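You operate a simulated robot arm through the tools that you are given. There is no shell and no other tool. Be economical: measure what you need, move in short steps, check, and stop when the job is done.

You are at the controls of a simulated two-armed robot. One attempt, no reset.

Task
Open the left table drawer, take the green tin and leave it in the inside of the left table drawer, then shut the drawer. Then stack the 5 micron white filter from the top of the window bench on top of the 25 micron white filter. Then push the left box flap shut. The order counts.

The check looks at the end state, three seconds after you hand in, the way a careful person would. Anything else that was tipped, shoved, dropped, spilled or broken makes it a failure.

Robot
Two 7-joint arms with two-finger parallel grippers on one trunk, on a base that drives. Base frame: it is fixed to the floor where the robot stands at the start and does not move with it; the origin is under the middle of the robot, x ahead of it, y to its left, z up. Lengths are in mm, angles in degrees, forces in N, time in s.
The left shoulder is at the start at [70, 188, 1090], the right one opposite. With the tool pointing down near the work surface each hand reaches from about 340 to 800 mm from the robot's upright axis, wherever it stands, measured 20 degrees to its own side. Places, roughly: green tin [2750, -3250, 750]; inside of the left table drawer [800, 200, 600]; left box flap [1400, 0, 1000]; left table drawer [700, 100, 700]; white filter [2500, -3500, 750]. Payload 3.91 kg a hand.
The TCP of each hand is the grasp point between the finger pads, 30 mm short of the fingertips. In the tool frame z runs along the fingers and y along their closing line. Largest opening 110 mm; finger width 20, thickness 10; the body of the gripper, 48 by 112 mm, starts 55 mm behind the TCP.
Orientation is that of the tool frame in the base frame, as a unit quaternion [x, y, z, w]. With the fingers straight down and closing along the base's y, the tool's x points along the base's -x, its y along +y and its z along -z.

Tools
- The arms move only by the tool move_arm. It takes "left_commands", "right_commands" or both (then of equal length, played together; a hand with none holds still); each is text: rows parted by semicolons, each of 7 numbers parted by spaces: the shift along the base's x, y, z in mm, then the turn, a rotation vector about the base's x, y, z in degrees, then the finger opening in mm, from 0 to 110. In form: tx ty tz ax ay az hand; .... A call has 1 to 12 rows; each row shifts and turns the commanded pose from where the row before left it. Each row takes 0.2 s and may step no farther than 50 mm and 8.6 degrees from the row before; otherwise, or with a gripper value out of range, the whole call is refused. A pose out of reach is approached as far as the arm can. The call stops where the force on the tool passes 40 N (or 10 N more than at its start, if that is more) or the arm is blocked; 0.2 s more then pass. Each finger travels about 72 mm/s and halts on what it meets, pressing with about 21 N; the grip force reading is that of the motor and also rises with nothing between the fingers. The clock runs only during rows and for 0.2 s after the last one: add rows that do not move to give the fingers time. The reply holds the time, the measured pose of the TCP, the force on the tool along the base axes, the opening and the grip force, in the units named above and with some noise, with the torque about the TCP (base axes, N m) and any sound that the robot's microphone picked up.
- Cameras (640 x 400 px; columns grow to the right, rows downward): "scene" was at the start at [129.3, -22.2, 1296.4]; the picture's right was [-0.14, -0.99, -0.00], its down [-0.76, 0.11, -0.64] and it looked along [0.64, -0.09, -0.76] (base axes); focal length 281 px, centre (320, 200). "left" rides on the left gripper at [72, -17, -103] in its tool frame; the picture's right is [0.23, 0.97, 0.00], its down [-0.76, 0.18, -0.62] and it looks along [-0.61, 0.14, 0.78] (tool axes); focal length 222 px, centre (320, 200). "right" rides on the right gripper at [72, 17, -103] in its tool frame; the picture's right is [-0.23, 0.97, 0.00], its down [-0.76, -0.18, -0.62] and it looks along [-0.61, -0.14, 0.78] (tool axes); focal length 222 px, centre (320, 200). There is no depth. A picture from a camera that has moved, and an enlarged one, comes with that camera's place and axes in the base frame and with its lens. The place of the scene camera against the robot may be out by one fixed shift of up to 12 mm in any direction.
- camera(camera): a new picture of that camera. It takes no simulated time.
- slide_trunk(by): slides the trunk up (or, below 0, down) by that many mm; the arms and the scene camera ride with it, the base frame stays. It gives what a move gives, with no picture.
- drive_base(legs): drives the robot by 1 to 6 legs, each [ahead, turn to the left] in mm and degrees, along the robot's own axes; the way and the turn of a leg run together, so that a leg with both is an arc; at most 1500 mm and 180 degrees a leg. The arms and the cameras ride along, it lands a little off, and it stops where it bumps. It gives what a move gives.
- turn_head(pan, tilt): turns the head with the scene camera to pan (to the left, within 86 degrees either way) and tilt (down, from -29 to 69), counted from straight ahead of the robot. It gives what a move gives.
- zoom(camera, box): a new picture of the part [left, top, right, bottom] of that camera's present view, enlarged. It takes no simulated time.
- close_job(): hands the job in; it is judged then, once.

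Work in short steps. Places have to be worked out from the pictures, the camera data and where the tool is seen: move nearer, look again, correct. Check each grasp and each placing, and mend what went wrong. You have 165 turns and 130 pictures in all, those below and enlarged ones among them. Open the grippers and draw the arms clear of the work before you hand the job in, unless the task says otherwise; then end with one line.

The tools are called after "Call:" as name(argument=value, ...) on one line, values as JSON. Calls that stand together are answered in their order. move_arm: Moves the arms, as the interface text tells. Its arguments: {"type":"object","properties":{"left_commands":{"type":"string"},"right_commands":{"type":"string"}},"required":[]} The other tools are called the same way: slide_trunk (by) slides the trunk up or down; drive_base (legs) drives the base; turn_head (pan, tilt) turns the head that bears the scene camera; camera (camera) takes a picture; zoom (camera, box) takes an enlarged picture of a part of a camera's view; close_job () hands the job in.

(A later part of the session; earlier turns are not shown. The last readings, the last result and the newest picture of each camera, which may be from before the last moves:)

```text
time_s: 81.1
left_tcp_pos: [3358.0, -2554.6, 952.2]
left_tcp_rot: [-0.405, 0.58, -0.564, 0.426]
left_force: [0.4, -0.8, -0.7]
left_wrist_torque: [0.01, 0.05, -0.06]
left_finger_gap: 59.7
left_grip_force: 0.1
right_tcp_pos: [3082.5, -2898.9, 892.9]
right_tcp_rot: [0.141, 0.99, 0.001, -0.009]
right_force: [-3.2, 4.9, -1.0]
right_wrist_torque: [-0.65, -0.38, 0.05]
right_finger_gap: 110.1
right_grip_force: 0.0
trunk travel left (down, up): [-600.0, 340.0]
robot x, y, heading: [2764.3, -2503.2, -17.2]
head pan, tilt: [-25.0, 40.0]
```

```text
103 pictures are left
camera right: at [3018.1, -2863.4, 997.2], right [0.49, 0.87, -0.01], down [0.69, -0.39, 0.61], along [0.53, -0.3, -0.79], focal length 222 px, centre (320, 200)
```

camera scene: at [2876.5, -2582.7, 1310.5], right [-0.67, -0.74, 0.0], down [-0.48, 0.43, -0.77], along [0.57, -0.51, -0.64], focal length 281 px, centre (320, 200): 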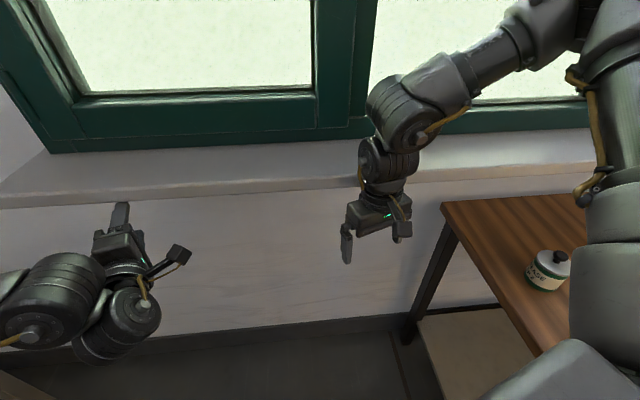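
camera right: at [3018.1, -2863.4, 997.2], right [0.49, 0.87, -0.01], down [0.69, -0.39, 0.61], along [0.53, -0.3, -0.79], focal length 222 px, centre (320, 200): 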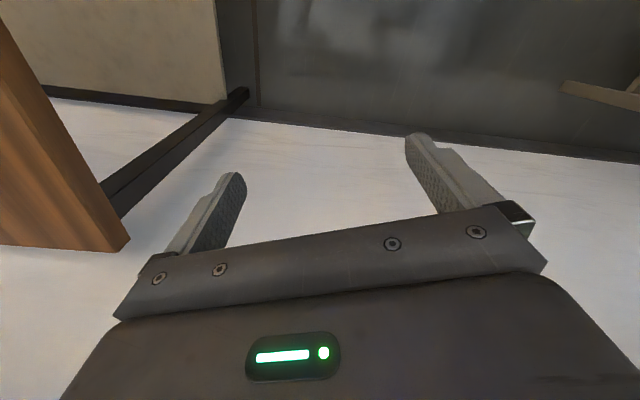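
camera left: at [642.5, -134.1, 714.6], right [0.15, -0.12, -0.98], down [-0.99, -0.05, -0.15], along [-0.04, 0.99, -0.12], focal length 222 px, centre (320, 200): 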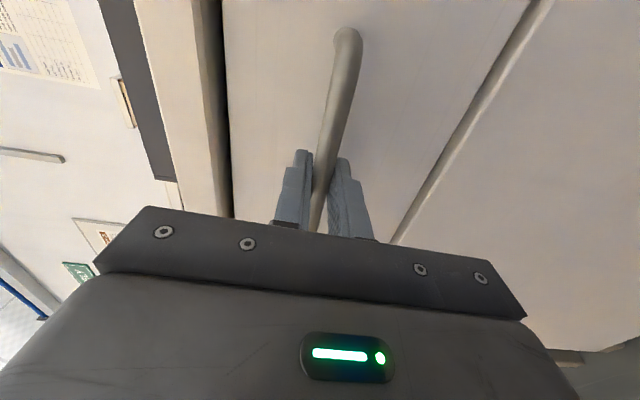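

The right hand touched the window sill (fixed). Two-view triangulation puts the tin at ≈ (2811, −3137) with bench top ≈ 800. Back away, raise the right hand, and turn toward the bench.

Call:
drive_base(legs=[[-60, 0]])

Call:
move_arm(right_commands="0 0 30 0 0 0 110;0 0 30 0 0 0 110;0 0 20 0 0 0 110")

Call:
drive_base(legs=[[0, -43]])

Call:
turn_head(pan=-20, tilt=40)

Call:
camera(camera="scene")

Call:
camera(camera="right")

```text
time_s: 82.1
left_tcp_pos: [3299.8, -2535.7, 953.3]
left_tcp_rot: [-0.404, 0.581, -0.564, 0.426]
left_force: [-0.4, 0.1, 0.0]
left_wrist_torque: [-0.04, 0.01, 0.0]
left_finger_gap: 59.8
left_grip_force: 0.1
right_tcp_pos: [3023.3, -2883.3, 890.7]
right_tcp_rot: [0.142, 0.99, 0.0, -0.009]
right_force: [-0.5, 0.7, 0.6]
right_wrist_torque: [-0.04, -0.01, 0.0]
right_finger_gap: 110.0
right_grip_force: 0.0
trunk travel left (down, up): [-600.0, 340.0]
robot x, y, heading: [2706.0, -2485.4, -17.2]
head pan, tilt: [-25.0, 40.0]
```

```text
time_s: 82.9
left_tcp_pos: [3302.1, -2537.6, 952.8]
left_tcp_rot: [-0.405, 0.581, -0.563, 0.427]
left_force: [0.5, 0.1, 0.7]
left_wrist_torque: [0.01, 0.0, -0.02]
left_finger_gap: 60.1
left_grip_force: 0.0
right_tcp_pos: [3024.4, -2882.3, 970.8]
right_tcp_rot: [0.141, 0.99, 0.001, -0.011]
right_force: [0.6, 0.6, -0.6]
right_wrist_torque: [0.03, 0.02, -0.05]
right_finger_gap: 110.0
right_grip_force: 0.1
trunk travel left (down, up): [-600.0, 340.0]
robot x, y, heading: [2706.9, -2480.1, -16.8]
head pan, tilt: [-25.0, 40.0]
```

```text
time_s: 85.3
left_tcp_pos: [3097.7, -2921.6, 958.8]
left_tcp_rot: [0.162, -0.684, 0.685, -0.189]
left_force: [0.8, 0.6, 0.0]
left_wrist_torque: [0.0, -0.02, -0.02]
left_finger_gap: 59.9
left_grip_force: 0.1
right_tcp_pos: [2659.0, -2981.7, 976.4]
right_tcp_rot: [0.497, 0.868, 0.001, -0.003]
right_force: [0.4, 0.1, -0.4]
right_wrist_torque: [-0.04, -0.03, 0.02]
right_finger_gap: 110.3
right_grip_force: 0.0
trunk travel left (down, up): [-600.0, 340.0]
robot x, y, heading: [2706.4, -2484.0, -59.9]
head pan, tilt: [-25.0, 40.0]
```

```text
time_s: 86.0
left_tcp_pos: [3097.6, -2922.2, 956.5]
left_tcp_rot: [-0.161, 0.685, -0.685, 0.19]
left_force: [0.0, 0.2, 0.6]
left_wrist_torque: [-0.01, 0.01, 0.0]
left_finger_gap: 60.1
left_grip_force: 0.1
right_tcp_pos: [2658.9, -2983.3, 976.7]
right_tcp_rot: [0.497, 0.868, 0.001, -0.004]
right_force: [0.0, -0.1, 0.1]
right_wrist_torque: [0.03, 0.0, 0.01]
right_finger_gap: 109.9
right_grip_force: 0.1
trunk travel left (down, up): [-600.0, 340.0]
robot x, y, heading: [2706.9, -2485.6, -59.6]
head pan, tilt: [-20.0, 40.0]
```

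```text
102 pictures are left
camera scene: at [2742.0, -2608.3, 1311.7], right [-0.98, -0.18, 0.0], down [-0.11, 0.62, -0.77], along [0.14, -0.76, -0.63], focal length 281 px, centre (320, 200)
```

scene: 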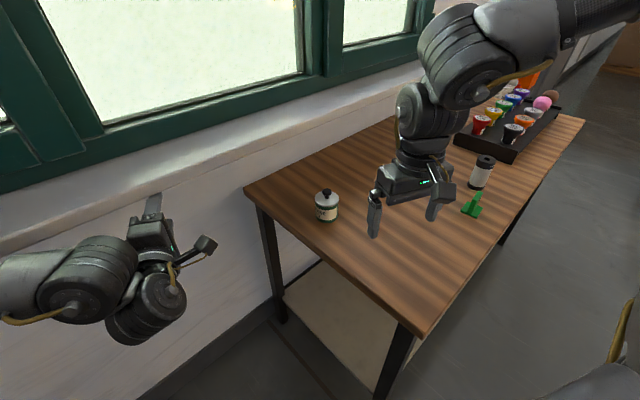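

```text
101 pictures are left
camera right: at [2637.2, -2911.9, 1080.9], right [0.96, 0.29, 0.0], down [0.23, -0.75, 0.62], along [0.18, -0.59, -0.79], focal length 222 px, centre (320, 200)
```

right: 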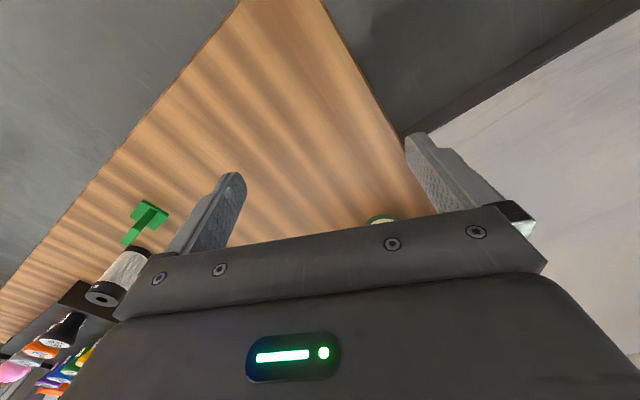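

Third view confirms the tin at ≈ (2816, −3141), ~110 mm tall with knob, ~62 mm wide. Move the open right hand above it.

Call:
move_arm(right_commands="31 -31 0 0 0 0 110;31 -31 0 0 0 0 110;31 -31 0 0 0 0 110;31 -31 0 0 0 0 110;32 -33 0 0 0 0 110;0 0 0 0 0 0 110")

Call:
camera(camera="scene")

Call:
camera(camera="right")

```text
time_s: 87.4
left_tcp_pos: [3098.1, -2922.7, 957.9]
left_tcp_rot: [-0.16, 0.685, -0.685, 0.189]
left_force: [0.2, 0.0, 0.4]
left_wrist_torque: [0.01, -0.03, 0.01]
left_finger_gap: 60.2
left_grip_force: 0.1
right_tcp_pos: [2725.2, -3101.2, 959.5]
right_tcp_rot: [0.499, 0.867, 0.002, -0.001]
right_force: [0.7, 0.2, -0.8]
right_wrist_torque: [0.04, -0.01, 0.0]
right_finger_gap: 109.8
right_grip_force: 0.2
right hand out of reach, approached as far as the arm can: row 3, 4, 5
trunk travel left (down, up): [-600.0, 340.0]
robot x, y, heading: [2708.4, -2484.9, -59.7]
head pan, tilt: [-20.0, 40.0]
```

```text
100 pictures are left
camera scene: at [2741.9, -2608.4, 1311.8], right [-0.98, -0.18, 0.0], down [-0.11, 0.62, -0.77], along [0.14, -0.76, -0.63], focal length 281 px, centre (320, 200)
```

scene: 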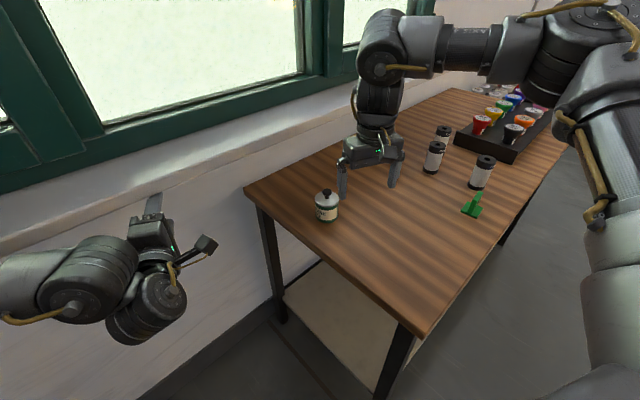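

```text
99 pictures are left
camera right: at [2703.5, -3029.1, 1063.3], right [0.96, 0.29, 0.0], down [0.23, -0.75, 0.62], along [0.18, -0.59, -0.78], focal length 222 px, centre (320, 200)
```

right: 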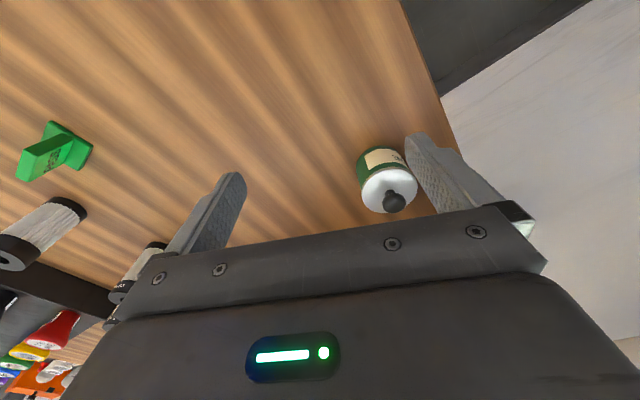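

Reach is limited at this height; raise the trunk 150 mm and bring the hand over the tin at ≈ (2809, −3136).

Call:
slide_trunk(by=150)

Call:
move_arm(right_commands="17 -7 -20 0 0 0 110;17 -7 -30 0 0 0 110;17 -7 -30 0 0 0 110;17 -7 -30 0 0 0 110;16 -7 -30 0 0 0 110;0 0 0 0 0 0 110")

Call:
camera(camera="right")

Call:
camera(camera="scene")

```text
time_s: 88.0
left_tcp_pos: [3095.6, -2923.5, 967.1]
left_tcp_rot: [-0.158, 0.7, -0.671, 0.185]
left_force: [-5.2, 23.3, -28.1]
left_wrist_torque: [-0.73, 0.04, 0.22]
left_finger_gap: 45.8
left_grip_force: 0.1
right_tcp_pos: [2726.2, -3105.4, 981.6]
right_tcp_rot: [0.498, 0.867, 0.004, -0.004]
right_force: [-0.9, 0.5, 0.4]
right_wrist_torque: [0.0, 0.04, 0.0]
right_finger_gap: 109.8
right_grip_force: 0.1
trunk travel left (down, up): [-626.0, 314.0]
robot x, y, heading: [2702.7, -2481.0, -59.5]
head pan, tilt: [-20.0, 40.0]
stopped: the force on the tool passed its limit at 64 N (the readings are from after the stop); the commanded pose is now the measured one
```

```text
time_s: 89.4
left_tcp_pos: [3095.0, -2924.0, 968.5]
left_tcp_rot: [-0.157, 0.697, -0.674, 0.186]
left_force: [2.0, 0.5, -33.7]
left_wrist_torque: [0.09, 0.42, 0.0]
left_finger_gap: 43.0
left_grip_force: 0.0
right_tcp_pos: [2710.5, -3107.1, 871.8]
right_tcp_rot: [0.498, 0.867, 0.004, -0.002]
right_force: [1.1, -0.3, 0.5]
right_wrist_torque: [0.03, -0.01, 0.01]
right_finger_gap: 109.9
right_grip_force: 0.0
right hand out of reach, approached as far as the arm can: row 1, 2, 3, 4, 5
trunk travel left (down, up): [-626.0, 314.0]
robot x, y, heading: [2705.7, -2485.6, -59.8]
head pan, tilt: [-20.0, 40.0]
```

```text
98 pictures are left
camera right: at [2688.6, -3036.4, 976.3], right [0.96, 0.29, 0.0], down [0.23, -0.75, 0.62], along [0.18, -0.59, -0.79], focal length 222 px, centre (320, 200)
```

right: 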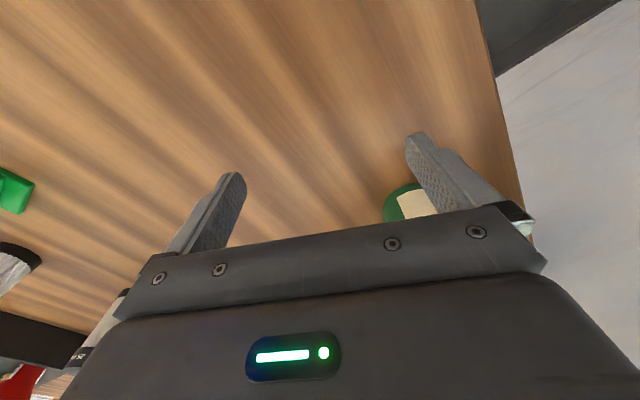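

```text
97 pictures are left
camera scene: at [2742.9, -2613.8, 1336.9], right [-0.98, -0.18, 0.0], down [-0.11, 0.63, -0.77], along [0.14, -0.76, -0.64], focal length 281 px, centre (320, 200)
```

scene: 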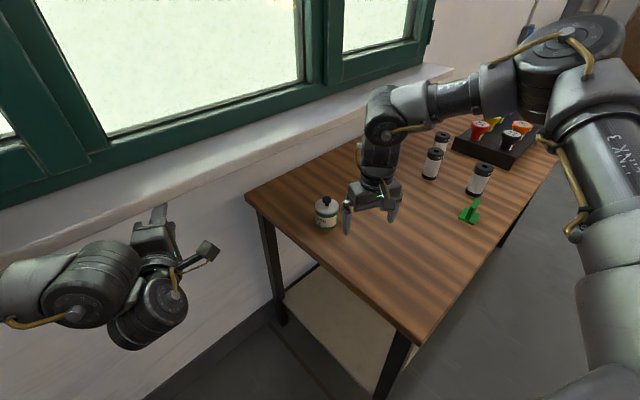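

The left fingers were caught under the window sill. Lower and withdraw the left hand, and lift the right hand clear of the tin.

Call:
move_arm(left_commands="0 0 -15 0 0 0 40;-20 35 -5 0 0 0 40;-20 35 -5 0 0 0 40;-20 35 -5 0 0 0 40;-20 35 0 0 0 0 40", right_commands="0 0 25 0 0 0 110;0 0 25 0 0 0 110;0 0 25 0 0 0 110;0 0 20 0 0 0 110;0 0 0 0 0 0 110")

```text
time_s: 90.6
left_tcp_pos: [3056.0, -2826.6, 947.3]
left_tcp_rot: [-0.158, 0.702, -0.67, 0.183]
left_force: [0.0, 0.3, 0.2]
left_wrist_torque: [-0.04, 0.01, -0.02]
left_finger_gap: 39.7
left_grip_force: 0.1
left hand out of reach, approached as far as the arm can: row 4, 5
right_tcp_pos: [2713.3, -3110.8, 962.2]
right_tcp_rot: [0.499, 0.867, 0.005, -0.007]
right_force: [-0.3, 0.1, -0.4]
right_wrist_torque: [-0.01, -0.02, -0.04]
right_finger_gap: 110.0
right_grip_force: 0.0
trunk travel left (down, up): [-626.0, 314.0]
robot x, y, heading: [2707.3, -2479.7, -60.1]
head pan, tilt: [-20.0, 40.0]
```

Left hand is free. Back the base 50 mm for sill clearance, then raise the trunk and approach again.

Call:
drive_base(legs=[[-50, 0]])

Call:
slide_trunk(by=150)

Call:
move_arm(right_commands="30 -20 -20 0 0 0 110;30 -20 -30 0 0 0 110;30 -20 -30 0 0 0 110;25 -12 -30 0 0 0 110;0 0 -30 0 0 0 110;0 0 0 0 0 0 110")

```text
time_s: 91.5
left_tcp_pos: [3029.6, -2782.1, 948.7]
left_tcp_rot: [-0.157, 0.701, -0.671, 0.183]
left_force: [-0.6, 0.3, 0.0]
left_wrist_torque: [-0.01, 0.0, -0.01]
left_finger_gap: 40.1
left_grip_force: 0.0
right_tcp_pos: [2689.4, -3065.2, 964.7]
right_tcp_rot: [0.499, 0.867, 0.005, -0.005]
right_force: [-0.1, 0.1, -0.6]
right_wrist_torque: [0.02, -0.02, 0.02]
right_finger_gap: 109.8
right_grip_force: 0.0
trunk travel left (down, up): [-626.0, 314.0]
robot x, y, heading: [2679.7, -2436.9, -59.9]
head pan, tilt: [-20.0, 40.0]
```

```text
time_s: 93.3
left_tcp_pos: [3029.5, -2782.2, 1096.8]
left_tcp_rot: [-0.158, 0.701, -0.671, 0.183]
left_force: [0.2, -0.4, 0.0]
left_wrist_torque: [-0.01, -0.02, 0.0]
left_finger_gap: 40.2
left_grip_force: 0.0
right_tcp_pos: [2688.7, -3066.2, 1113.4]
right_tcp_rot: [0.499, 0.867, 0.005, -0.007]
right_force: [0.2, 0.6, -0.7]
right_wrist_torque: [-0.03, -0.04, 0.0]
right_finger_gap: 109.9
right_grip_force: 0.1
trunk travel left (down, up): [-776.0, 164.0]
robot x, y, heading: [2678.9, -2438.7, -59.9]
head pan, tilt: [-20.0, 40.0]
```

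```text
time_s: 94.7
left_tcp_pos: [3030.7, -2782.3, 1097.2]
left_tcp_rot: [-0.158, 0.702, -0.67, 0.182]
left_force: [0.1, 0.1, 0.3]
left_wrist_torque: [0.0, 0.02, -0.01]
left_finger_gap: 39.8
left_grip_force: 0.0
right_tcp_pos: [2681.5, -3083.6, 1013.7]
right_tcp_rot: [0.499, 0.867, 0.006, -0.005]
right_force: [-0.7, 0.2, 0.6]
right_wrist_torque: [0.02, -0.03, -0.01]
right_finger_gap: 110.0
right_grip_force: 0.1
right hand out of reach, approached as far as the arm can: row 1, 2, 3, 4, 5
trunk travel left (down, up): [-776.0, 164.0]
robot x, y, heading: [2681.1, -2439.5, -59.7]
head pan, tilt: [-20.0, 40.0]
```

The right arm can't reach further inward; rotate the base 15° left so the tin lies ~35° to its right.

Call:
drive_base(legs=[[0, 15]])

Call:
camera(camera="right")

```text
time_s: 96.0
left_tcp_pos: [3107.8, -2680.0, 1097.6]
left_tcp_rot: [-0.248, 0.675, -0.641, 0.269]
left_force: [-0.4, -0.5, -0.1]
left_wrist_torque: [0.0, -0.01, 0.02]
left_finger_gap: 39.9
left_grip_force: 0.0
right_tcp_pos: [2848.4, -3061.3, 1014.1]
right_tcp_rot: [0.38, 0.925, 0.005, -0.005]
right_force: [-0.6, 0.0, 0.1]
right_wrist_torque: [-0.03, -0.01, -0.01]
right_finger_gap: 109.9
right_grip_force: 0.0
trunk travel left (down, up): [-776.0, 164.0]
robot x, y, heading: [2677.6, -2442.9, -44.8]
head pan, tilt: [-20.0, 40.0]
```

```text
96 pictures are left
camera right: at [2808.8, -2999.8, 1118.9], right [0.85, 0.53, 0.0], down [0.42, -0.67, 0.61], along [0.33, -0.52, -0.79], focal length 222 px, centre (320, 200)
```

right: 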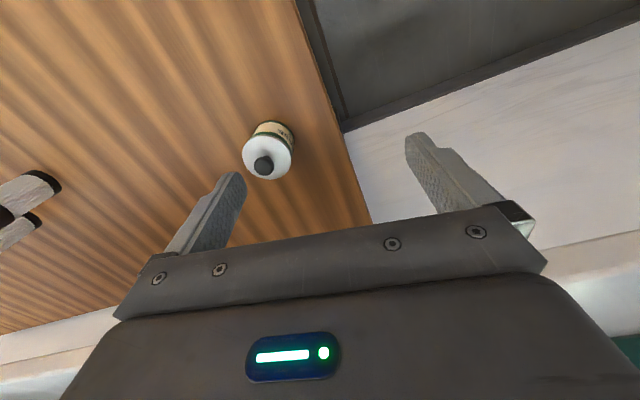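

Tin refined to ≈ (2816, −3132). Move above it.

Call:
move_arm(right_commands="-11 -24 -15 0 0 0 110;-11 -24 -20 0 0 0 110;-10 -23 -20 0 0 0 110;0 0 0 0 0 0 110")

Call:
camera(camera="right")

Call:
camera(camera="scene")

```text
time_s: 97.0
left_tcp_pos: [3108.0, -2679.9, 1098.1]
left_tcp_rot: [-0.249, 0.674, -0.641, 0.269]
left_force: [0.1, -0.2, 0.3]
left_wrist_torque: [-0.02, 0.02, 0.01]
left_finger_gap: 39.8
left_grip_force: 0.1
right_tcp_pos: [2803.4, -3128.4, 969.9]
right_tcp_rot: [0.38, 0.925, 0.005, -0.004]
right_force: [-0.1, -0.9, -0.6]
right_wrist_torque: [0.01, 0.04, 0.01]
right_finger_gap: 109.9
right_grip_force: 0.1
right hand out of reach, approached as far as the arm can: row 2, 3
trunk travel left (down, up): [-776.0, 164.0]
robot x, y, heading: [2679.6, -2440.2, -44.9]
head pan, tilt: [-20.0, 40.0]
```

```text
95 pictures are left
camera right: at [2764.7, -3065.8, 1074.8], right [0.85, 0.53, 0.0], down [0.42, -0.67, 0.61], along [0.33, -0.52, -0.79], focal length 222 px, centre (320, 200)
```

right: 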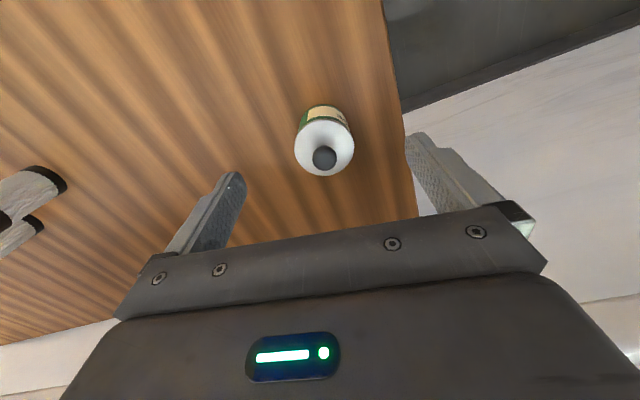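

```text
94 pictures are left
camera scene: at [2754.3, -2563.0, 1486.1], right [-0.9, -0.43, 0.0], down [-0.27, 0.58, -0.77], along [0.33, -0.69, -0.64], focal length 281 px, centre (320, 200)
```

scene: 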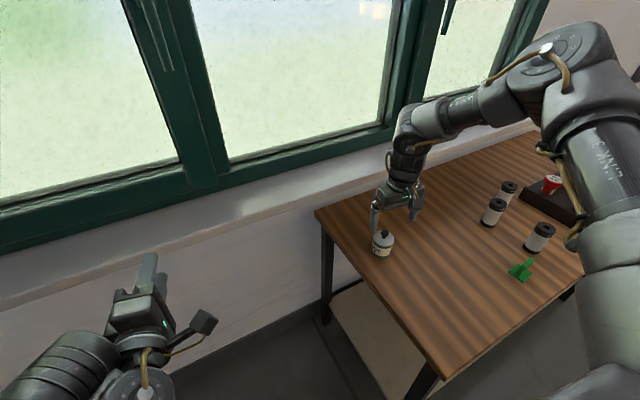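

The tin is at ≈ (2814, −3133), just at the limit; rotate the base 6° more and step back onto it.

Call:
drive_base(legs=[[0, 6]])

Call:
move_arm(right_commands="-20 -8 0 0 0 0 110;-20 -7 0 0 0 0 110;-19 -7 0 0 0 0 110;0 0 0 0 0 0 110")

Call:
camera(camera="right")

```text
time_s: 97.9
left_tcp_pos: [3128.0, -2634.9, 1098.0]
left_tcp_rot: [-0.283, 0.661, -0.626, 0.302]
left_force: [0.5, -0.1, -0.2]
left_wrist_torque: [0.0, 0.03, 0.03]
left_finger_gap: 40.1
left_grip_force: 0.0
right_tcp_pos: [2873.7, -3112.2, 969.8]
right_tcp_rot: [0.332, 0.943, 0.005, -0.004]
right_force: [1.2, -0.5, -0.2]
right_wrist_torque: [0.0, -0.02, 0.01]
right_finger_gap: 109.9
right_grip_force: 0.1
trunk travel left (down, up): [-776.0, 164.0]
robot x, y, heading: [2678.3, -2442.4, -39.1]
head pan, tilt: [-20.0, 40.0]
```

```text
time_s: 98.9
left_tcp_pos: [3129.6, -2634.8, 1097.1]
left_tcp_rot: [-0.283, 0.661, -0.627, 0.302]
left_force: [0.4, -0.2, 0.1]
left_wrist_torque: [0.01, 0.02, 0.05]
left_finger_gap: 40.1
left_grip_force: 0.0
right_tcp_pos: [2814.4, -3134.5, 971.1]
right_tcp_rot: [0.332, 0.943, 0.005, -0.005]
right_force: [0.7, 0.6, -0.7]
right_wrist_torque: [0.03, -0.02, 0.03]
right_finger_gap: 110.0
right_grip_force: 0.1
trunk travel left (down, up): [-776.0, 164.0]
robot x, y, heading: [2682.1, -2435.6, -38.8]
head pan, tilt: [-20.0, 40.0]
```

```text
93 pictures are left
camera right: at [2769.3, -3075.4, 1075.8], right [0.79, 0.62, 0.0], down [0.49, -0.62, 0.61], along [0.38, -0.48, -0.79], focal length 222 px, centre (320, 200)
```

right: 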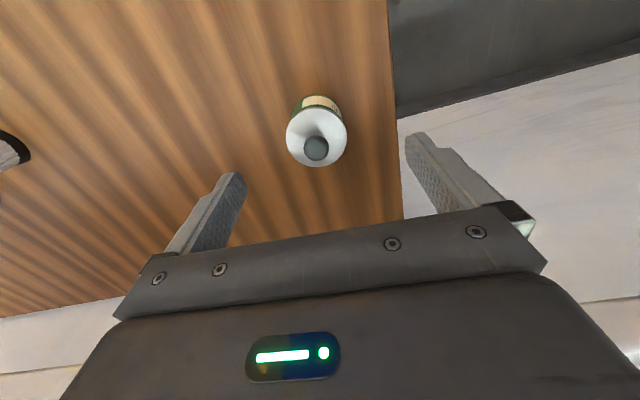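

Centred within ~5 mm. Descend to z≈866 and close gently.

Call:
move_arm(right_commands="2 -4 -20 0 0 0 110;0 0 -25 0 0 0 110;0 0 -25 0 0 0 110;0 0 -20 0 0 0 110;0 0 -15 0 0 0 110;0 0 0 0 0 0 110")

Call:
camera(camera="scene")

Call:
camera(camera="right")

```text
time_s: 100.3
left_tcp_pos: [3129.7, -2635.0, 1097.2]
left_tcp_rot: [-0.284, 0.661, -0.626, 0.302]
left_force: [0.2, -0.8, 1.1]
left_wrist_torque: [0.03, 0.0, -0.04]
left_finger_gap: 40.2
left_grip_force: 0.2
right_tcp_pos: [2795.1, -3122.7, 905.4]
right_tcp_rot: [0.332, 0.943, 0.004, -0.004]
right_force: [0.6, 0.5, -0.4]
right_wrist_torque: [0.0, -0.01, 0.0]
right_finger_gap: 109.8
right_grip_force: 0.1
right hand out of reach, approached as far as the arm can: row 3, 4, 5
trunk travel left (down, up): [-776.0, 164.0]
robot x, y, heading: [2678.3, -2441.1, -39.0]
head pan, tilt: [-20.0, 40.0]
```

```text
92 pictures are left
camera scene: at [2765.0, -2555.0, 1486.2], right [-0.86, -0.52, 0.0], down [-0.33, 0.55, -0.77], along [0.4, -0.66, -0.64], focal length 281 px, centre (320, 200)
```

scene: 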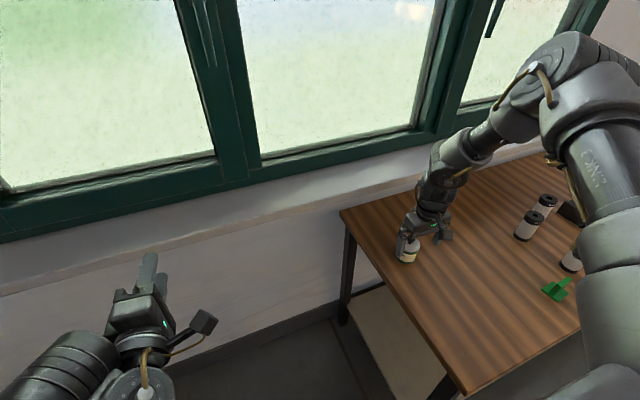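

```text
91 pictures are left
camera right: at [2749.6, -3065.7, 1010.3], right [0.79, 0.62, 0.0], down [0.49, -0.62, 0.61], along [0.38, -0.48, -0.79], focal length 222 px, centre (320, 200)
```

right: 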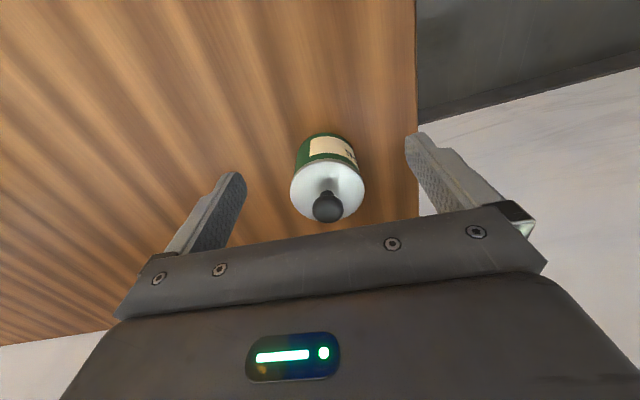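

Reach-limited at this depth; lift back, centre on the tin, and lower via the trunk instead.

Call:
move_arm(right_commands="0 0 30 0 0 0 110;0 0 32 0 0 0 110;10 -8 0 0 0 0 110;11 -8 0 0 0 0 110;0 0 0 0 0 0 110")

Call:
slide_trunk(by=-50)

Call:
camera(camera="right")

```text
time_s: 101.5
left_tcp_pos: [3128.3, -2634.3, 1098.1]
left_tcp_rot: [-0.283, 0.661, -0.627, 0.302]
left_force: [0.8, 0.8, -0.1]
left_wrist_torque: [0.0, 0.06, -0.02]
left_finger_gap: 40.0
left_grip_force: 0.0
right_tcp_pos: [2815.0, -3139.2, 969.2]
right_tcp_rot: [0.333, 0.943, 0.005, -0.005]
right_force: [-0.1, 0.2, -0.4]
right_wrist_torque: [0.0, -0.01, 0.02]
right_finger_gap: 109.9
right_grip_force: 0.0
trunk travel left (down, up): [-776.0, 164.0]
robot x, y, heading: [2684.8, -2441.8, -38.9]
head pan, tilt: [-20.0, 40.0]
```

```text
time_s: 102.4
left_tcp_pos: [3130.1, -2632.7, 1047.0]
left_tcp_rot: [-0.283, 0.661, -0.626, 0.302]
left_force: [-0.3, -0.1, 0.1]
left_wrist_torque: [0.01, -0.01, 0.02]
left_finger_gap: 39.9
left_grip_force: 0.0
right_tcp_pos: [2813.5, -3139.2, 918.9]
right_tcp_rot: [0.332, 0.943, 0.004, -0.005]
right_force: [-1.1, -0.2, -0.2]
right_wrist_torque: [0.0, 0.02, -0.02]
right_finger_gap: 110.0
right_grip_force: 0.0
trunk travel left (down, up): [-726.0, 214.0]
robot x, y, heading: [2679.0, -2438.8, -38.7]
head pan, tilt: [-20.0, 40.0]
```

```text
90 pictures are left
camera right: at [2769.0, -3081.5, 1023.5], right [0.79, 0.62, 0.0], down [0.49, -0.62, 0.61], along [0.38, -0.48, -0.79], focal length 222 px, centre (320, 200)
```

right: 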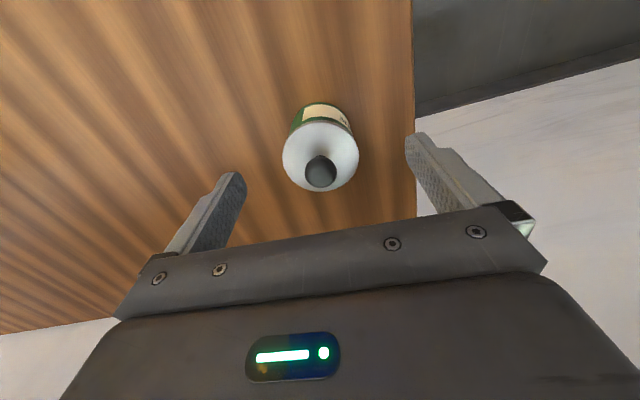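

The knob projects right on the tool axis. Lower 52 mm more and close.

Call:
slide_trunk(by=-52)

Call:
move_arm(right_commands="0 0 0 0 0 0 80;0 0 0 0 0 0 40;0 0 0 0 0 0 40;0 0 0 0 0 0 40;0 0 0 0 0 0 40")

Call:
camera(camera="right")

```text
time_s: 103.3
left_tcp_pos: [3129.9, -2634.8, 994.4]
left_tcp_rot: [-0.283, 0.66, -0.627, 0.302]
left_force: [-0.9, -0.1, 0.6]
left_wrist_torque: [-0.01, 0.02, 0.01]
left_finger_gap: 39.9
left_grip_force: 0.1
right_tcp_pos: [2814.7, -3139.9, 867.1]
right_tcp_rot: [0.331, 0.943, 0.004, -0.006]
right_force: [-0.3, -0.3, -0.9]
right_wrist_torque: [0.0, 0.02, 0.02]
right_finger_gap: 109.9
right_grip_force: 0.0
trunk travel left (down, up): [-674.0, 266.0]
robot x, y, heading: [2678.4, -2441.4, -39.0]
head pan, tilt: [-20.0, 40.0]
```

```text
time_s: 104.5
left_tcp_pos: [3129.8, -2633.7, 995.7]
left_tcp_rot: [-0.283, 0.661, -0.626, 0.301]
left_force: [-0.6, 1.0, 0.1]
left_wrist_torque: [0.06, 0.02, -0.04]
left_finger_gap: 40.0
left_grip_force: 0.0
right_tcp_pos: [2814.1, -3139.9, 866.4]
right_tcp_rot: [0.332, 0.943, 0.005, -0.005]
right_force: [-0.8, 0.0, 0.4]
right_wrist_torque: [-0.01, 0.04, 0.0]
right_finger_gap: 59.7
right_grip_force: 21.7
trunk travel left (down, up): [-674.0, 266.0]
robot x, y, heading: [2681.2, -2441.5, -38.8]
head pan, tilt: [-20.0, 40.0]
heard: snap
```

```text
89 pictures are left
camera right: at [2769.1, -3081.9, 971.2], right [0.79, 0.62, 0.0], down [0.49, -0.62, 0.61], along [0.38, -0.48, -0.79], focal length 222 px, centre (320, 200)
```

right: 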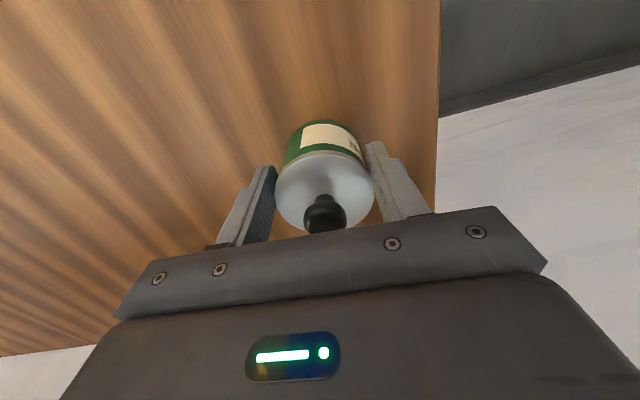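

Gripped at 59.7 mm, though a "snap" was heard; zoom in to check the tin.

Call:
zoom(camera="right", box=[220, 90, 440, 240])

Call:
zoom(camera="scene", box=[340, 160, 500, 280])

```text
2.67 times, centred on (330, 165) of right
camera zoom: at [2769.1, -3081.9, 971.2], right [0.79, 0.62, 0.0], down [0.49, -0.62, 0.61], along [0.38, -0.48, -0.79], focal length 592 px, centre (293, 293)
```

zoom: 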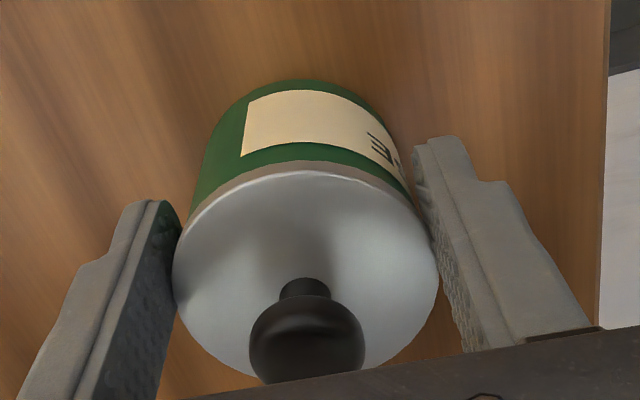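

```text
3.33 times, centred on (420, 220) of scene
camera zoom: at [2765.3, -2555.0, 1384.1], right [-0.86, -0.52, 0.0], down [-0.33, 0.55, -0.77], along [0.4, -0.66, -0.64], focal length 938 px, centre (-13, 133)
```

zoom: 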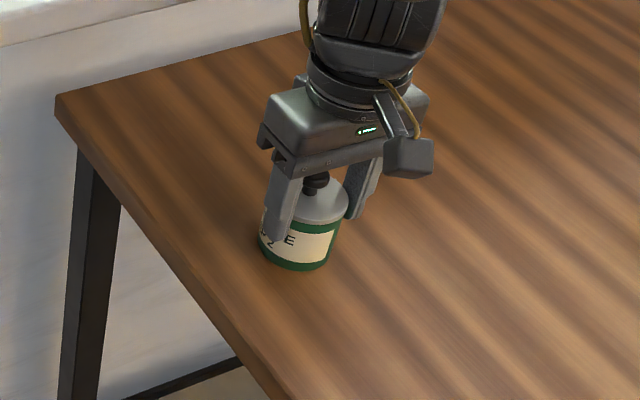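

The tin looks intact. Lift with the trunk by 60 mm and check it comes along.

Call:
slide_trunk(by=60)

Call:
zoom(camera="scene", box=[340, 160, 500, 280])

```text
time_s: 105.5
left_tcp_pos: [3128.3, -2633.7, 1055.7]
left_tcp_rot: [-0.284, 0.661, -0.626, 0.301]
left_force: [-1.0, 0.9, -0.6]
left_wrist_torque: [0.01, -0.05, 0.02]
left_finger_gap: 39.9
left_grip_force: 0.0
right_tcp_pos: [2815.4, -3140.4, 926.0]
right_tcp_rot: [0.333, 0.943, 0.004, -0.005]
right_force: [-0.1, 0.1, -0.5]
right_wrist_torque: [-0.01, 0.0, -0.01]
right_finger_gap: 59.8
right_grip_force: 21.7
trunk travel left (down, up): [-734.0, 206.0]
robot x, y, heading: [2679.9, -2438.9, -39.1]
head pan, tilt: [-20.0, 40.0]
```

```text
3.33 times, centred on (420, 220) of scene
camera zoom: at [2765.5, -2555.1, 1444.1], right [-0.86, -0.52, 0.0], down [-0.33, 0.55, -0.77], along [0.4, -0.66, -0.64], focal length 938 px, centre (-13, 133)
```

zoom: 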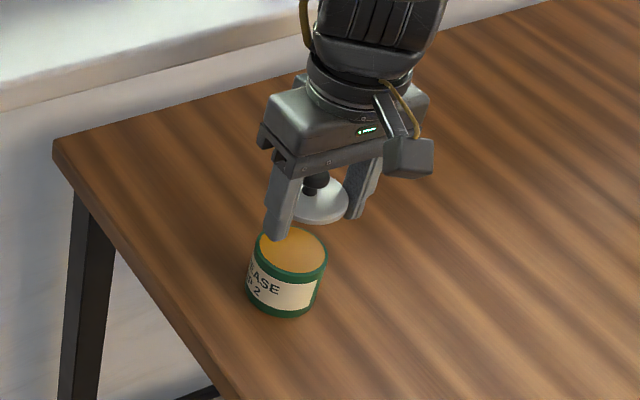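

The lid came off in the fingers, and the grease tin stayed. Lower straight back to reseat the lid.

Call:
slide_trunk(by=-52)

Call:
zoom(camera="scene", box=[380, 190, 460, 250])

Call:
zoom(camera="right", box=[220, 90, 440, 240])

```text
time_s: 106.5
left_tcp_pos: [3130.5, -2634.4, 1003.1]
left_tcp_rot: [-0.284, 0.661, -0.626, 0.301]
left_force: [0.1, 0.1, -0.4]
left_wrist_torque: [0.0, -0.02, -0.02]
left_finger_gap: 39.9
left_grip_force: 0.0
right_tcp_pos: [2813.1, -3139.0, 873.7]
right_tcp_rot: [0.332, 0.943, 0.005, -0.005]
right_force: [0.5, 0.2, -1.0]
right_wrist_torque: [-0.02, -0.03, -0.01]
right_finger_gap: 59.6
right_grip_force: 21.2
trunk travel left (down, up): [-682.0, 258.0]
robot x, y, heading: [2676.4, -2441.3, -38.8]
head pan, tilt: [-20.0, 40.0]
```

```text
6.67 times, centred on (420, 220) of scene
camera zoom: at [2765.2, -2554.6, 1392.2], right [-0.86, -0.52, 0.0], down [-0.33, 0.55, -0.77], along [0.4, -0.66, -0.64], focal length 1876 px, centre (-347, 67)
```

zoom: 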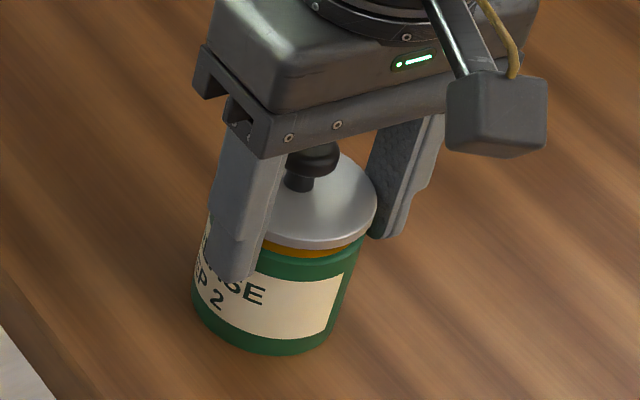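

```text
2.67 times, centred on (330, 165) of right
camera zoom: at [2769.1, -3081.6, 979.5], right [0.79, 0.62, 0.0], down [0.49, -0.62, 0.61], along [0.38, -0.48, -0.79], focal length 592 px, centre (293, 293)
```

zoom: 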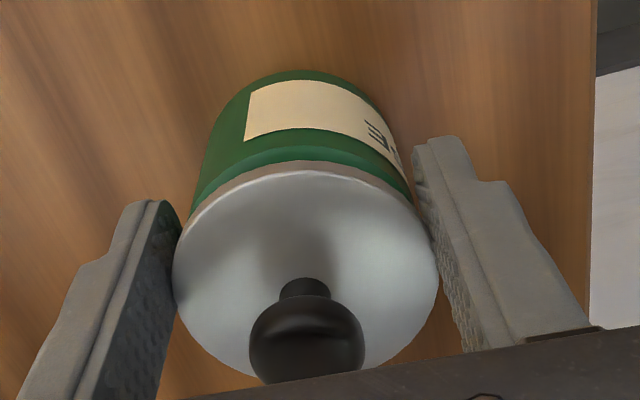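

The lid is aligned about 8 mm above the tin. Lower onto it.

Call:
slide_trunk(by=-8)

Call:
zoom(camera="scene", box=[380, 190, 460, 250])

```text
time_s: 107.0
left_tcp_pos: [3129.6, -2633.1, 996.1]
left_tcp_rot: [-0.283, 0.66, -0.627, 0.302]
left_force: [0.0, 0.1, -0.6]
left_wrist_torque: [0.02, 0.0, 0.0]
left_finger_gap: 39.9
left_grip_force: 0.0
right_tcp_pos: [2814.3, -3139.0, 866.8]
right_tcp_rot: [0.332, 0.943, 0.004, -0.007]
right_force: [0.6, 0.2, 1.3]
right_wrist_torque: [-0.01, 0.03, -0.01]
right_finger_gap: 60.0
right_grip_force: 21.0
trunk travel left (down, up): [-674.0, 266.0]
robot x, y, heading: [2677.8, -2439.1, -39.0]
head pan, tilt: [-20.0, 40.0]
```

```text
6.67 times, centred on (420, 220) of scene
camera zoom: at [2765.2, -2554.5, 1384.1], right [-0.86, -0.52, 0.0], down [-0.33, 0.55, -0.77], along [0.4, -0.66, -0.64], focal length 1876 px, centre (-347, 67)
```

zoom: 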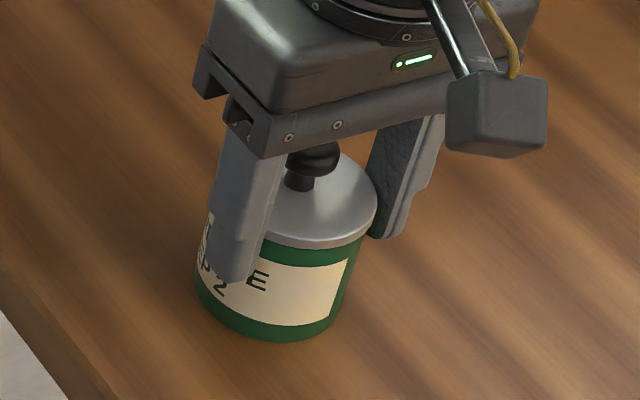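

The lid is visually seated; press lightly while still holding it, then release.

Call:
move_arm(right_commands="0 0 -2 0 0 0 40;0 0 -2 0 0 0 40;0 0 0 0 0 0 40")

```text
time_s: 107.8
left_tcp_pos: [3129.2, -2632.5, 995.9]
left_tcp_rot: [-0.284, 0.661, -0.626, 0.301]
left_force: [-1.4, 0.6, 0.1]
left_wrist_torque: [-0.03, 0.02, 0.03]
left_finger_gap: 39.9
left_grip_force: 0.1
right_tcp_pos: [2813.7, -3139.3, 864.2]
right_tcp_rot: [0.334, 0.943, 0.003, -0.003]
right_force: [-1.2, -5.5, 18.3]
right_wrist_torque: [-0.14, -0.05, -0.04]
right_finger_gap: 59.9
right_grip_force: 20.6
trunk travel left (down, up): [-674.0, 266.0]
robot x, y, heading: [2683.2, -2442.1, -38.9]
head pan, tilt: [-20.0, 40.0]
```

Call:
move_arm(right_commands="0 0 -3 0 0 0 40;0 0 0 0 0 0 40")

```text
time_s: 108.4
left_tcp_pos: [3129.3, -2632.6, 995.4]
left_tcp_rot: [-0.283, 0.661, -0.627, 0.301]
left_force: [0.4, -0.1, -0.4]
left_wrist_torque: [-0.03, 0.02, 0.02]
left_finger_gap: 40.0
left_grip_force: 0.1
right_tcp_pos: [2814.2, -3138.9, 858.8]
right_tcp_rot: [0.332, 0.943, 0.003, -0.004]
right_force: [-1.1, -6.4, 19.2]
right_wrist_torque: [-0.41, 0.03, 0.03]
right_finger_gap: 60.2
right_grip_force: 21.2
trunk travel left (down, up): [-674.0, 266.0]
robot x, y, heading: [2679.2, -2440.5, -39.1]
head pan, tilt: [-20.0, 40.0]
```

Fingers slid on the lid, so it's seated hard. Open and lift away, then inspect.

Call:
move_arm(right_commands="0 0 0 0 0 0 70;0 0 0 0 0 0 110;0 0 0 0 0 0 110;0 0 0 0 0 0 110")

Call:
slide_trunk(by=110)

Call:
zoom(camera="scene", box=[360, 190, 460, 265])

Call:
camera(camera="right")

```text
time_s: 109.4
left_tcp_pos: [3129.2, -2633.3, 995.8]
left_tcp_rot: [-0.283, 0.661, -0.627, 0.301]
left_force: [0.5, 0.2, -0.4]
left_wrist_torque: [-0.03, 0.01, 0.0]
left_finger_gap: 40.2
left_grip_force: 0.0
right_tcp_pos: [2814.3, -3140.1, 858.4]
right_tcp_rot: [0.332, 0.943, 0.004, -0.005]
right_force: [0.5, -0.7, 0.1]
right_wrist_torque: [0.01, 0.02, -0.01]
right_finger_gap: 109.8
right_grip_force: 0.0
trunk travel left (down, up): [-674.0, 266.0]
robot x, y, heading: [2685.2, -2439.4, -38.7]
head pan, tilt: [-20.0, 40.0]
heard: snap
```

```text
time_s: 110.9
left_tcp_pos: [3129.8, -2634.6, 1104.9]
left_tcp_rot: [-0.285, 0.661, -0.625, 0.301]
left_force: [0.1, 0.0, -0.5]
left_wrist_torque: [0.01, 0.0, 0.01]
left_finger_gap: 40.0
left_grip_force: 0.2
right_tcp_pos: [2815.0, -3139.8, 968.7]
right_tcp_rot: [0.332, 0.943, 0.004, -0.005]
right_force: [-0.2, -0.3, 0.6]
right_wrist_torque: [-0.03, -0.01, -0.01]
right_finger_gap: 110.0
right_grip_force: 0.1
trunk travel left (down, up): [-784.0, 156.0]
robot x, y, heading: [2680.9, -2438.7, -38.9]
head pan, tilt: [-20.0, 40.0]
```

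```text
5.33 times, centred on (410, 228) of scene
camera zoom: at [2765.5, -2555.2, 1494.1], right [-0.86, -0.52, 0.0], down [-0.33, 0.55, -0.77], along [0.4, -0.66, -0.64], focal length 1501 px, centre (-160, 53)
```

zoom: 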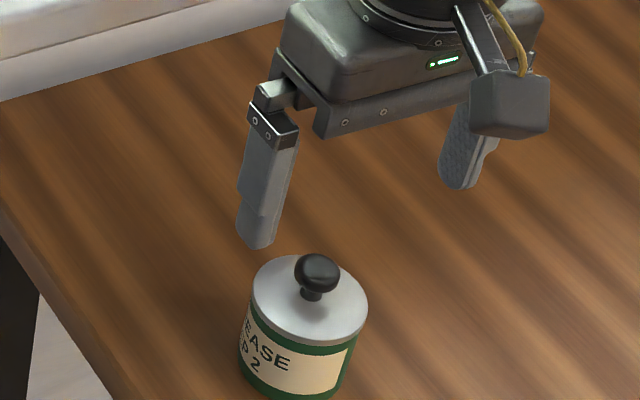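

```text
81 pictures are left
camera right: at [2769.3, -3081.8, 1073.9], right [0.79, 0.62, 0.0], down [0.49, -0.62, 0.61], along [0.38, -0.48, -0.79], focal length 222 px, centre (320, 200)
```

right: 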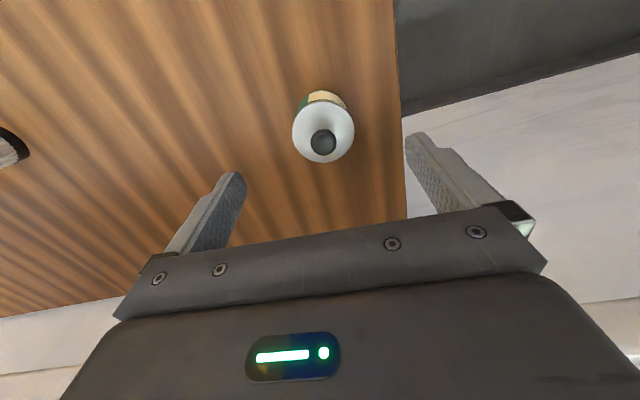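

A second "snap" – the lid is latched again. I'll regrip the body below the lid with the tool pitched ~50°, so the pads only touch the green body.

Call:
move_arm(right_commands="-1 1 0 -5.26 -6.55 0 110;-1 1 0 -5.26 -6.55 0 110;-1 1 0 -5.26 -6.55 0 110;-1 1 0 -5.26 -6.55 0 110;-1 1 0 -5.26 -6.55 0 110;-1 0 0 -5.26 -6.55 0 110;0 0 0 0 0 0 110")

Call:
camera(camera="right")

```text
time_s: 112.5
left_tcp_pos: [3130.7, -2632.7, 1105.9]
left_tcp_rot: [-0.284, 0.661, -0.625, 0.302]
left_force: [0.2, -0.9, -0.2]
left_wrist_torque: [-0.02, 0.01, 0.05]
left_finger_gap: 40.1
left_grip_force: 0.0
right_tcp_pos: [2808.5, -3134.3, 969.9]
right_tcp_rot: [0.3, 0.856, -0.138, 0.398]
right_force: [0.4, -1.0, -0.2]
right_wrist_torque: [0.01, -0.02, 0.01]
right_finger_gap: 110.1
right_grip_force: 0.1
trunk travel left (down, up): [-784.0, 156.0]
robot x, y, heading: [2682.5, -2439.1, -39.0]
head pan, tilt: [-20.0, 40.0]
```

```text
80 pictures are left
camera right: at [2721.0, -3042.1, 981.9], right [0.72, 0.67, 0.18], down [-0.1, -0.15, 0.98], along [0.69, -0.73, -0.04], focal length 222 px, centre (320, 200)
```

right: 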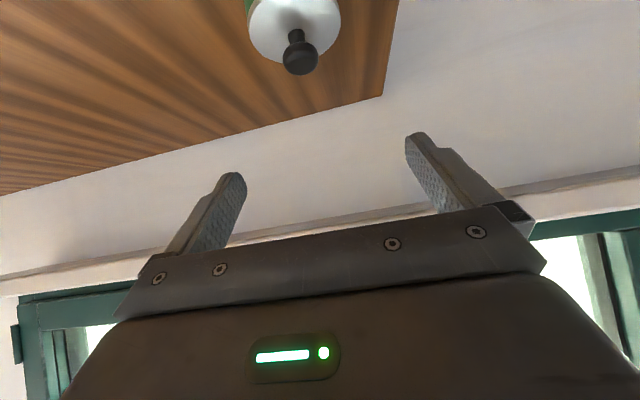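

Alignment predicted to match the tin. Lower with the trunk in two steps.

Call:
slide_trunk(by=-85)

Call:
camera(camera="right")

Call:
zoom(camera="scene", box=[360, 170, 480, 260])

```text
time_s: 113.7
left_tcp_pos: [3131.0, -2633.8, 1020.9]
left_tcp_rot: [-0.283, 0.66, -0.627, 0.301]
left_force: [-0.1, 0.5, 0.4]
left_wrist_torque: [0.0, 0.0, -0.02]
left_finger_gap: 40.1
left_grip_force: 0.1
right_tcp_pos: [2808.5, -3134.6, 884.8]
right_tcp_rot: [0.3, 0.856, -0.137, 0.398]
right_force: [0.0, 0.1, 0.2]
right_wrist_torque: [-0.04, 0.01, 0.0]
right_finger_gap: 110.1
right_grip_force: 0.1
trunk travel left (down, up): [-699.0, 241.0]
robot x, y, heading: [2678.7, -2439.0, -38.9]
head pan, tilt: [-20.0, 40.0]
```

```text
79 pictures are left
camera right: at [2720.5, -3042.1, 897.0], right [0.72, 0.67, 0.18], down [-0.1, -0.15, 0.98], along [0.69, -0.73, -0.04], focal length 222 px, centre (320, 200)
```

right: 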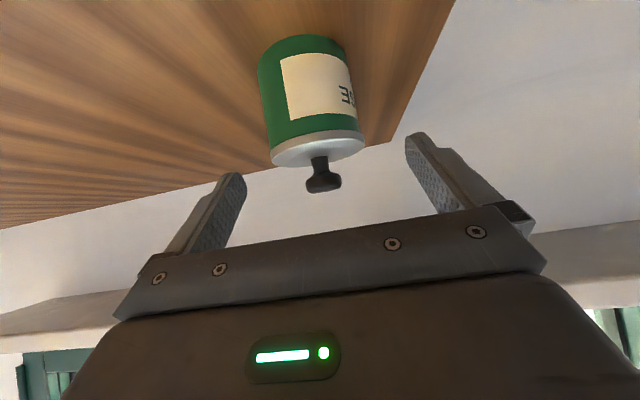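

```text
4.44 times, centred on (420, 215) of scene
camera zoom: at [2765.1, -2554.7, 1409.2], right [-0.86, -0.52, 0.0], down [-0.33, 0.55, -0.77], along [0.4, -0.66, -0.64], focal length 1250 px, centre (-124, 133)
```

zoom: 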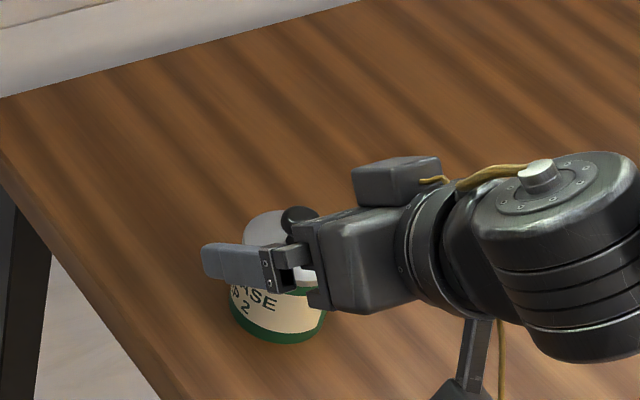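

Body/lid boundary is at ≈ 864, so the target height 842 works. Lower 43 mm.

Call:
slide_trunk(by=-43)

Call:
camera(camera="right")

Call:
zoom(camera="scene", box=[360, 170, 480, 260])

```text
time_s: 114.5
left_tcp_pos: [3128.9, -2633.8, 978.0]
left_tcp_rot: [-0.284, 0.661, -0.626, 0.302]
left_force: [-0.3, -0.3, 0.3]
left_wrist_torque: [0.01, -0.02, -0.01]
left_finger_gap: 40.2
left_grip_force: 0.0
right_tcp_pos: [2807.2, -3134.9, 840.7]
right_tcp_rot: [0.3, 0.856, -0.137, 0.398]
right_force: [0.4, -0.4, 0.0]
right_wrist_torque: [0.03, -0.03, -0.01]
right_finger_gap: 109.6
right_grip_force: 0.1
trunk travel left (down, up): [-656.0, 284.0]
robot x, y, heading: [2677.3, -2436.9, -38.9]
head pan, tilt: [-20.0, 40.0]
```

```text
77 pictures are left
camera right: at [2720.5, -3042.1, 854.0], right [0.72, 0.67, 0.18], down [-0.1, -0.15, 0.98], along [0.69, -0.73, -0.04], focal length 222 px, centre (320, 200)
```

right: 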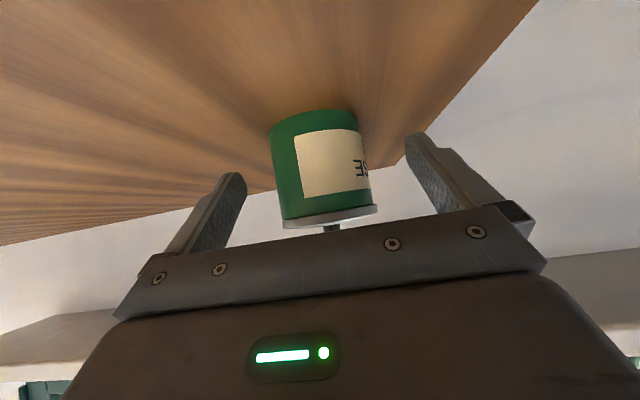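

```text
4.44 times, centred on (420, 215) of scene
camera zoom: at [2765.2, -2554.7, 1366.2], right [-0.86, -0.52, 0.0], down [-0.33, 0.55, -0.77], along [0.4, -0.66, -0.64], focal length 1250 px, centre (-124, 133)
```

zoom: 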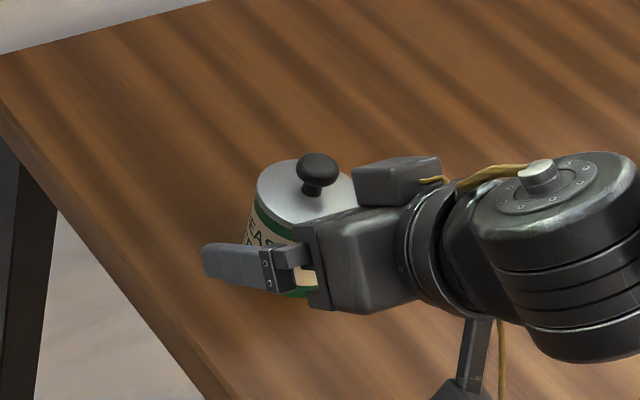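

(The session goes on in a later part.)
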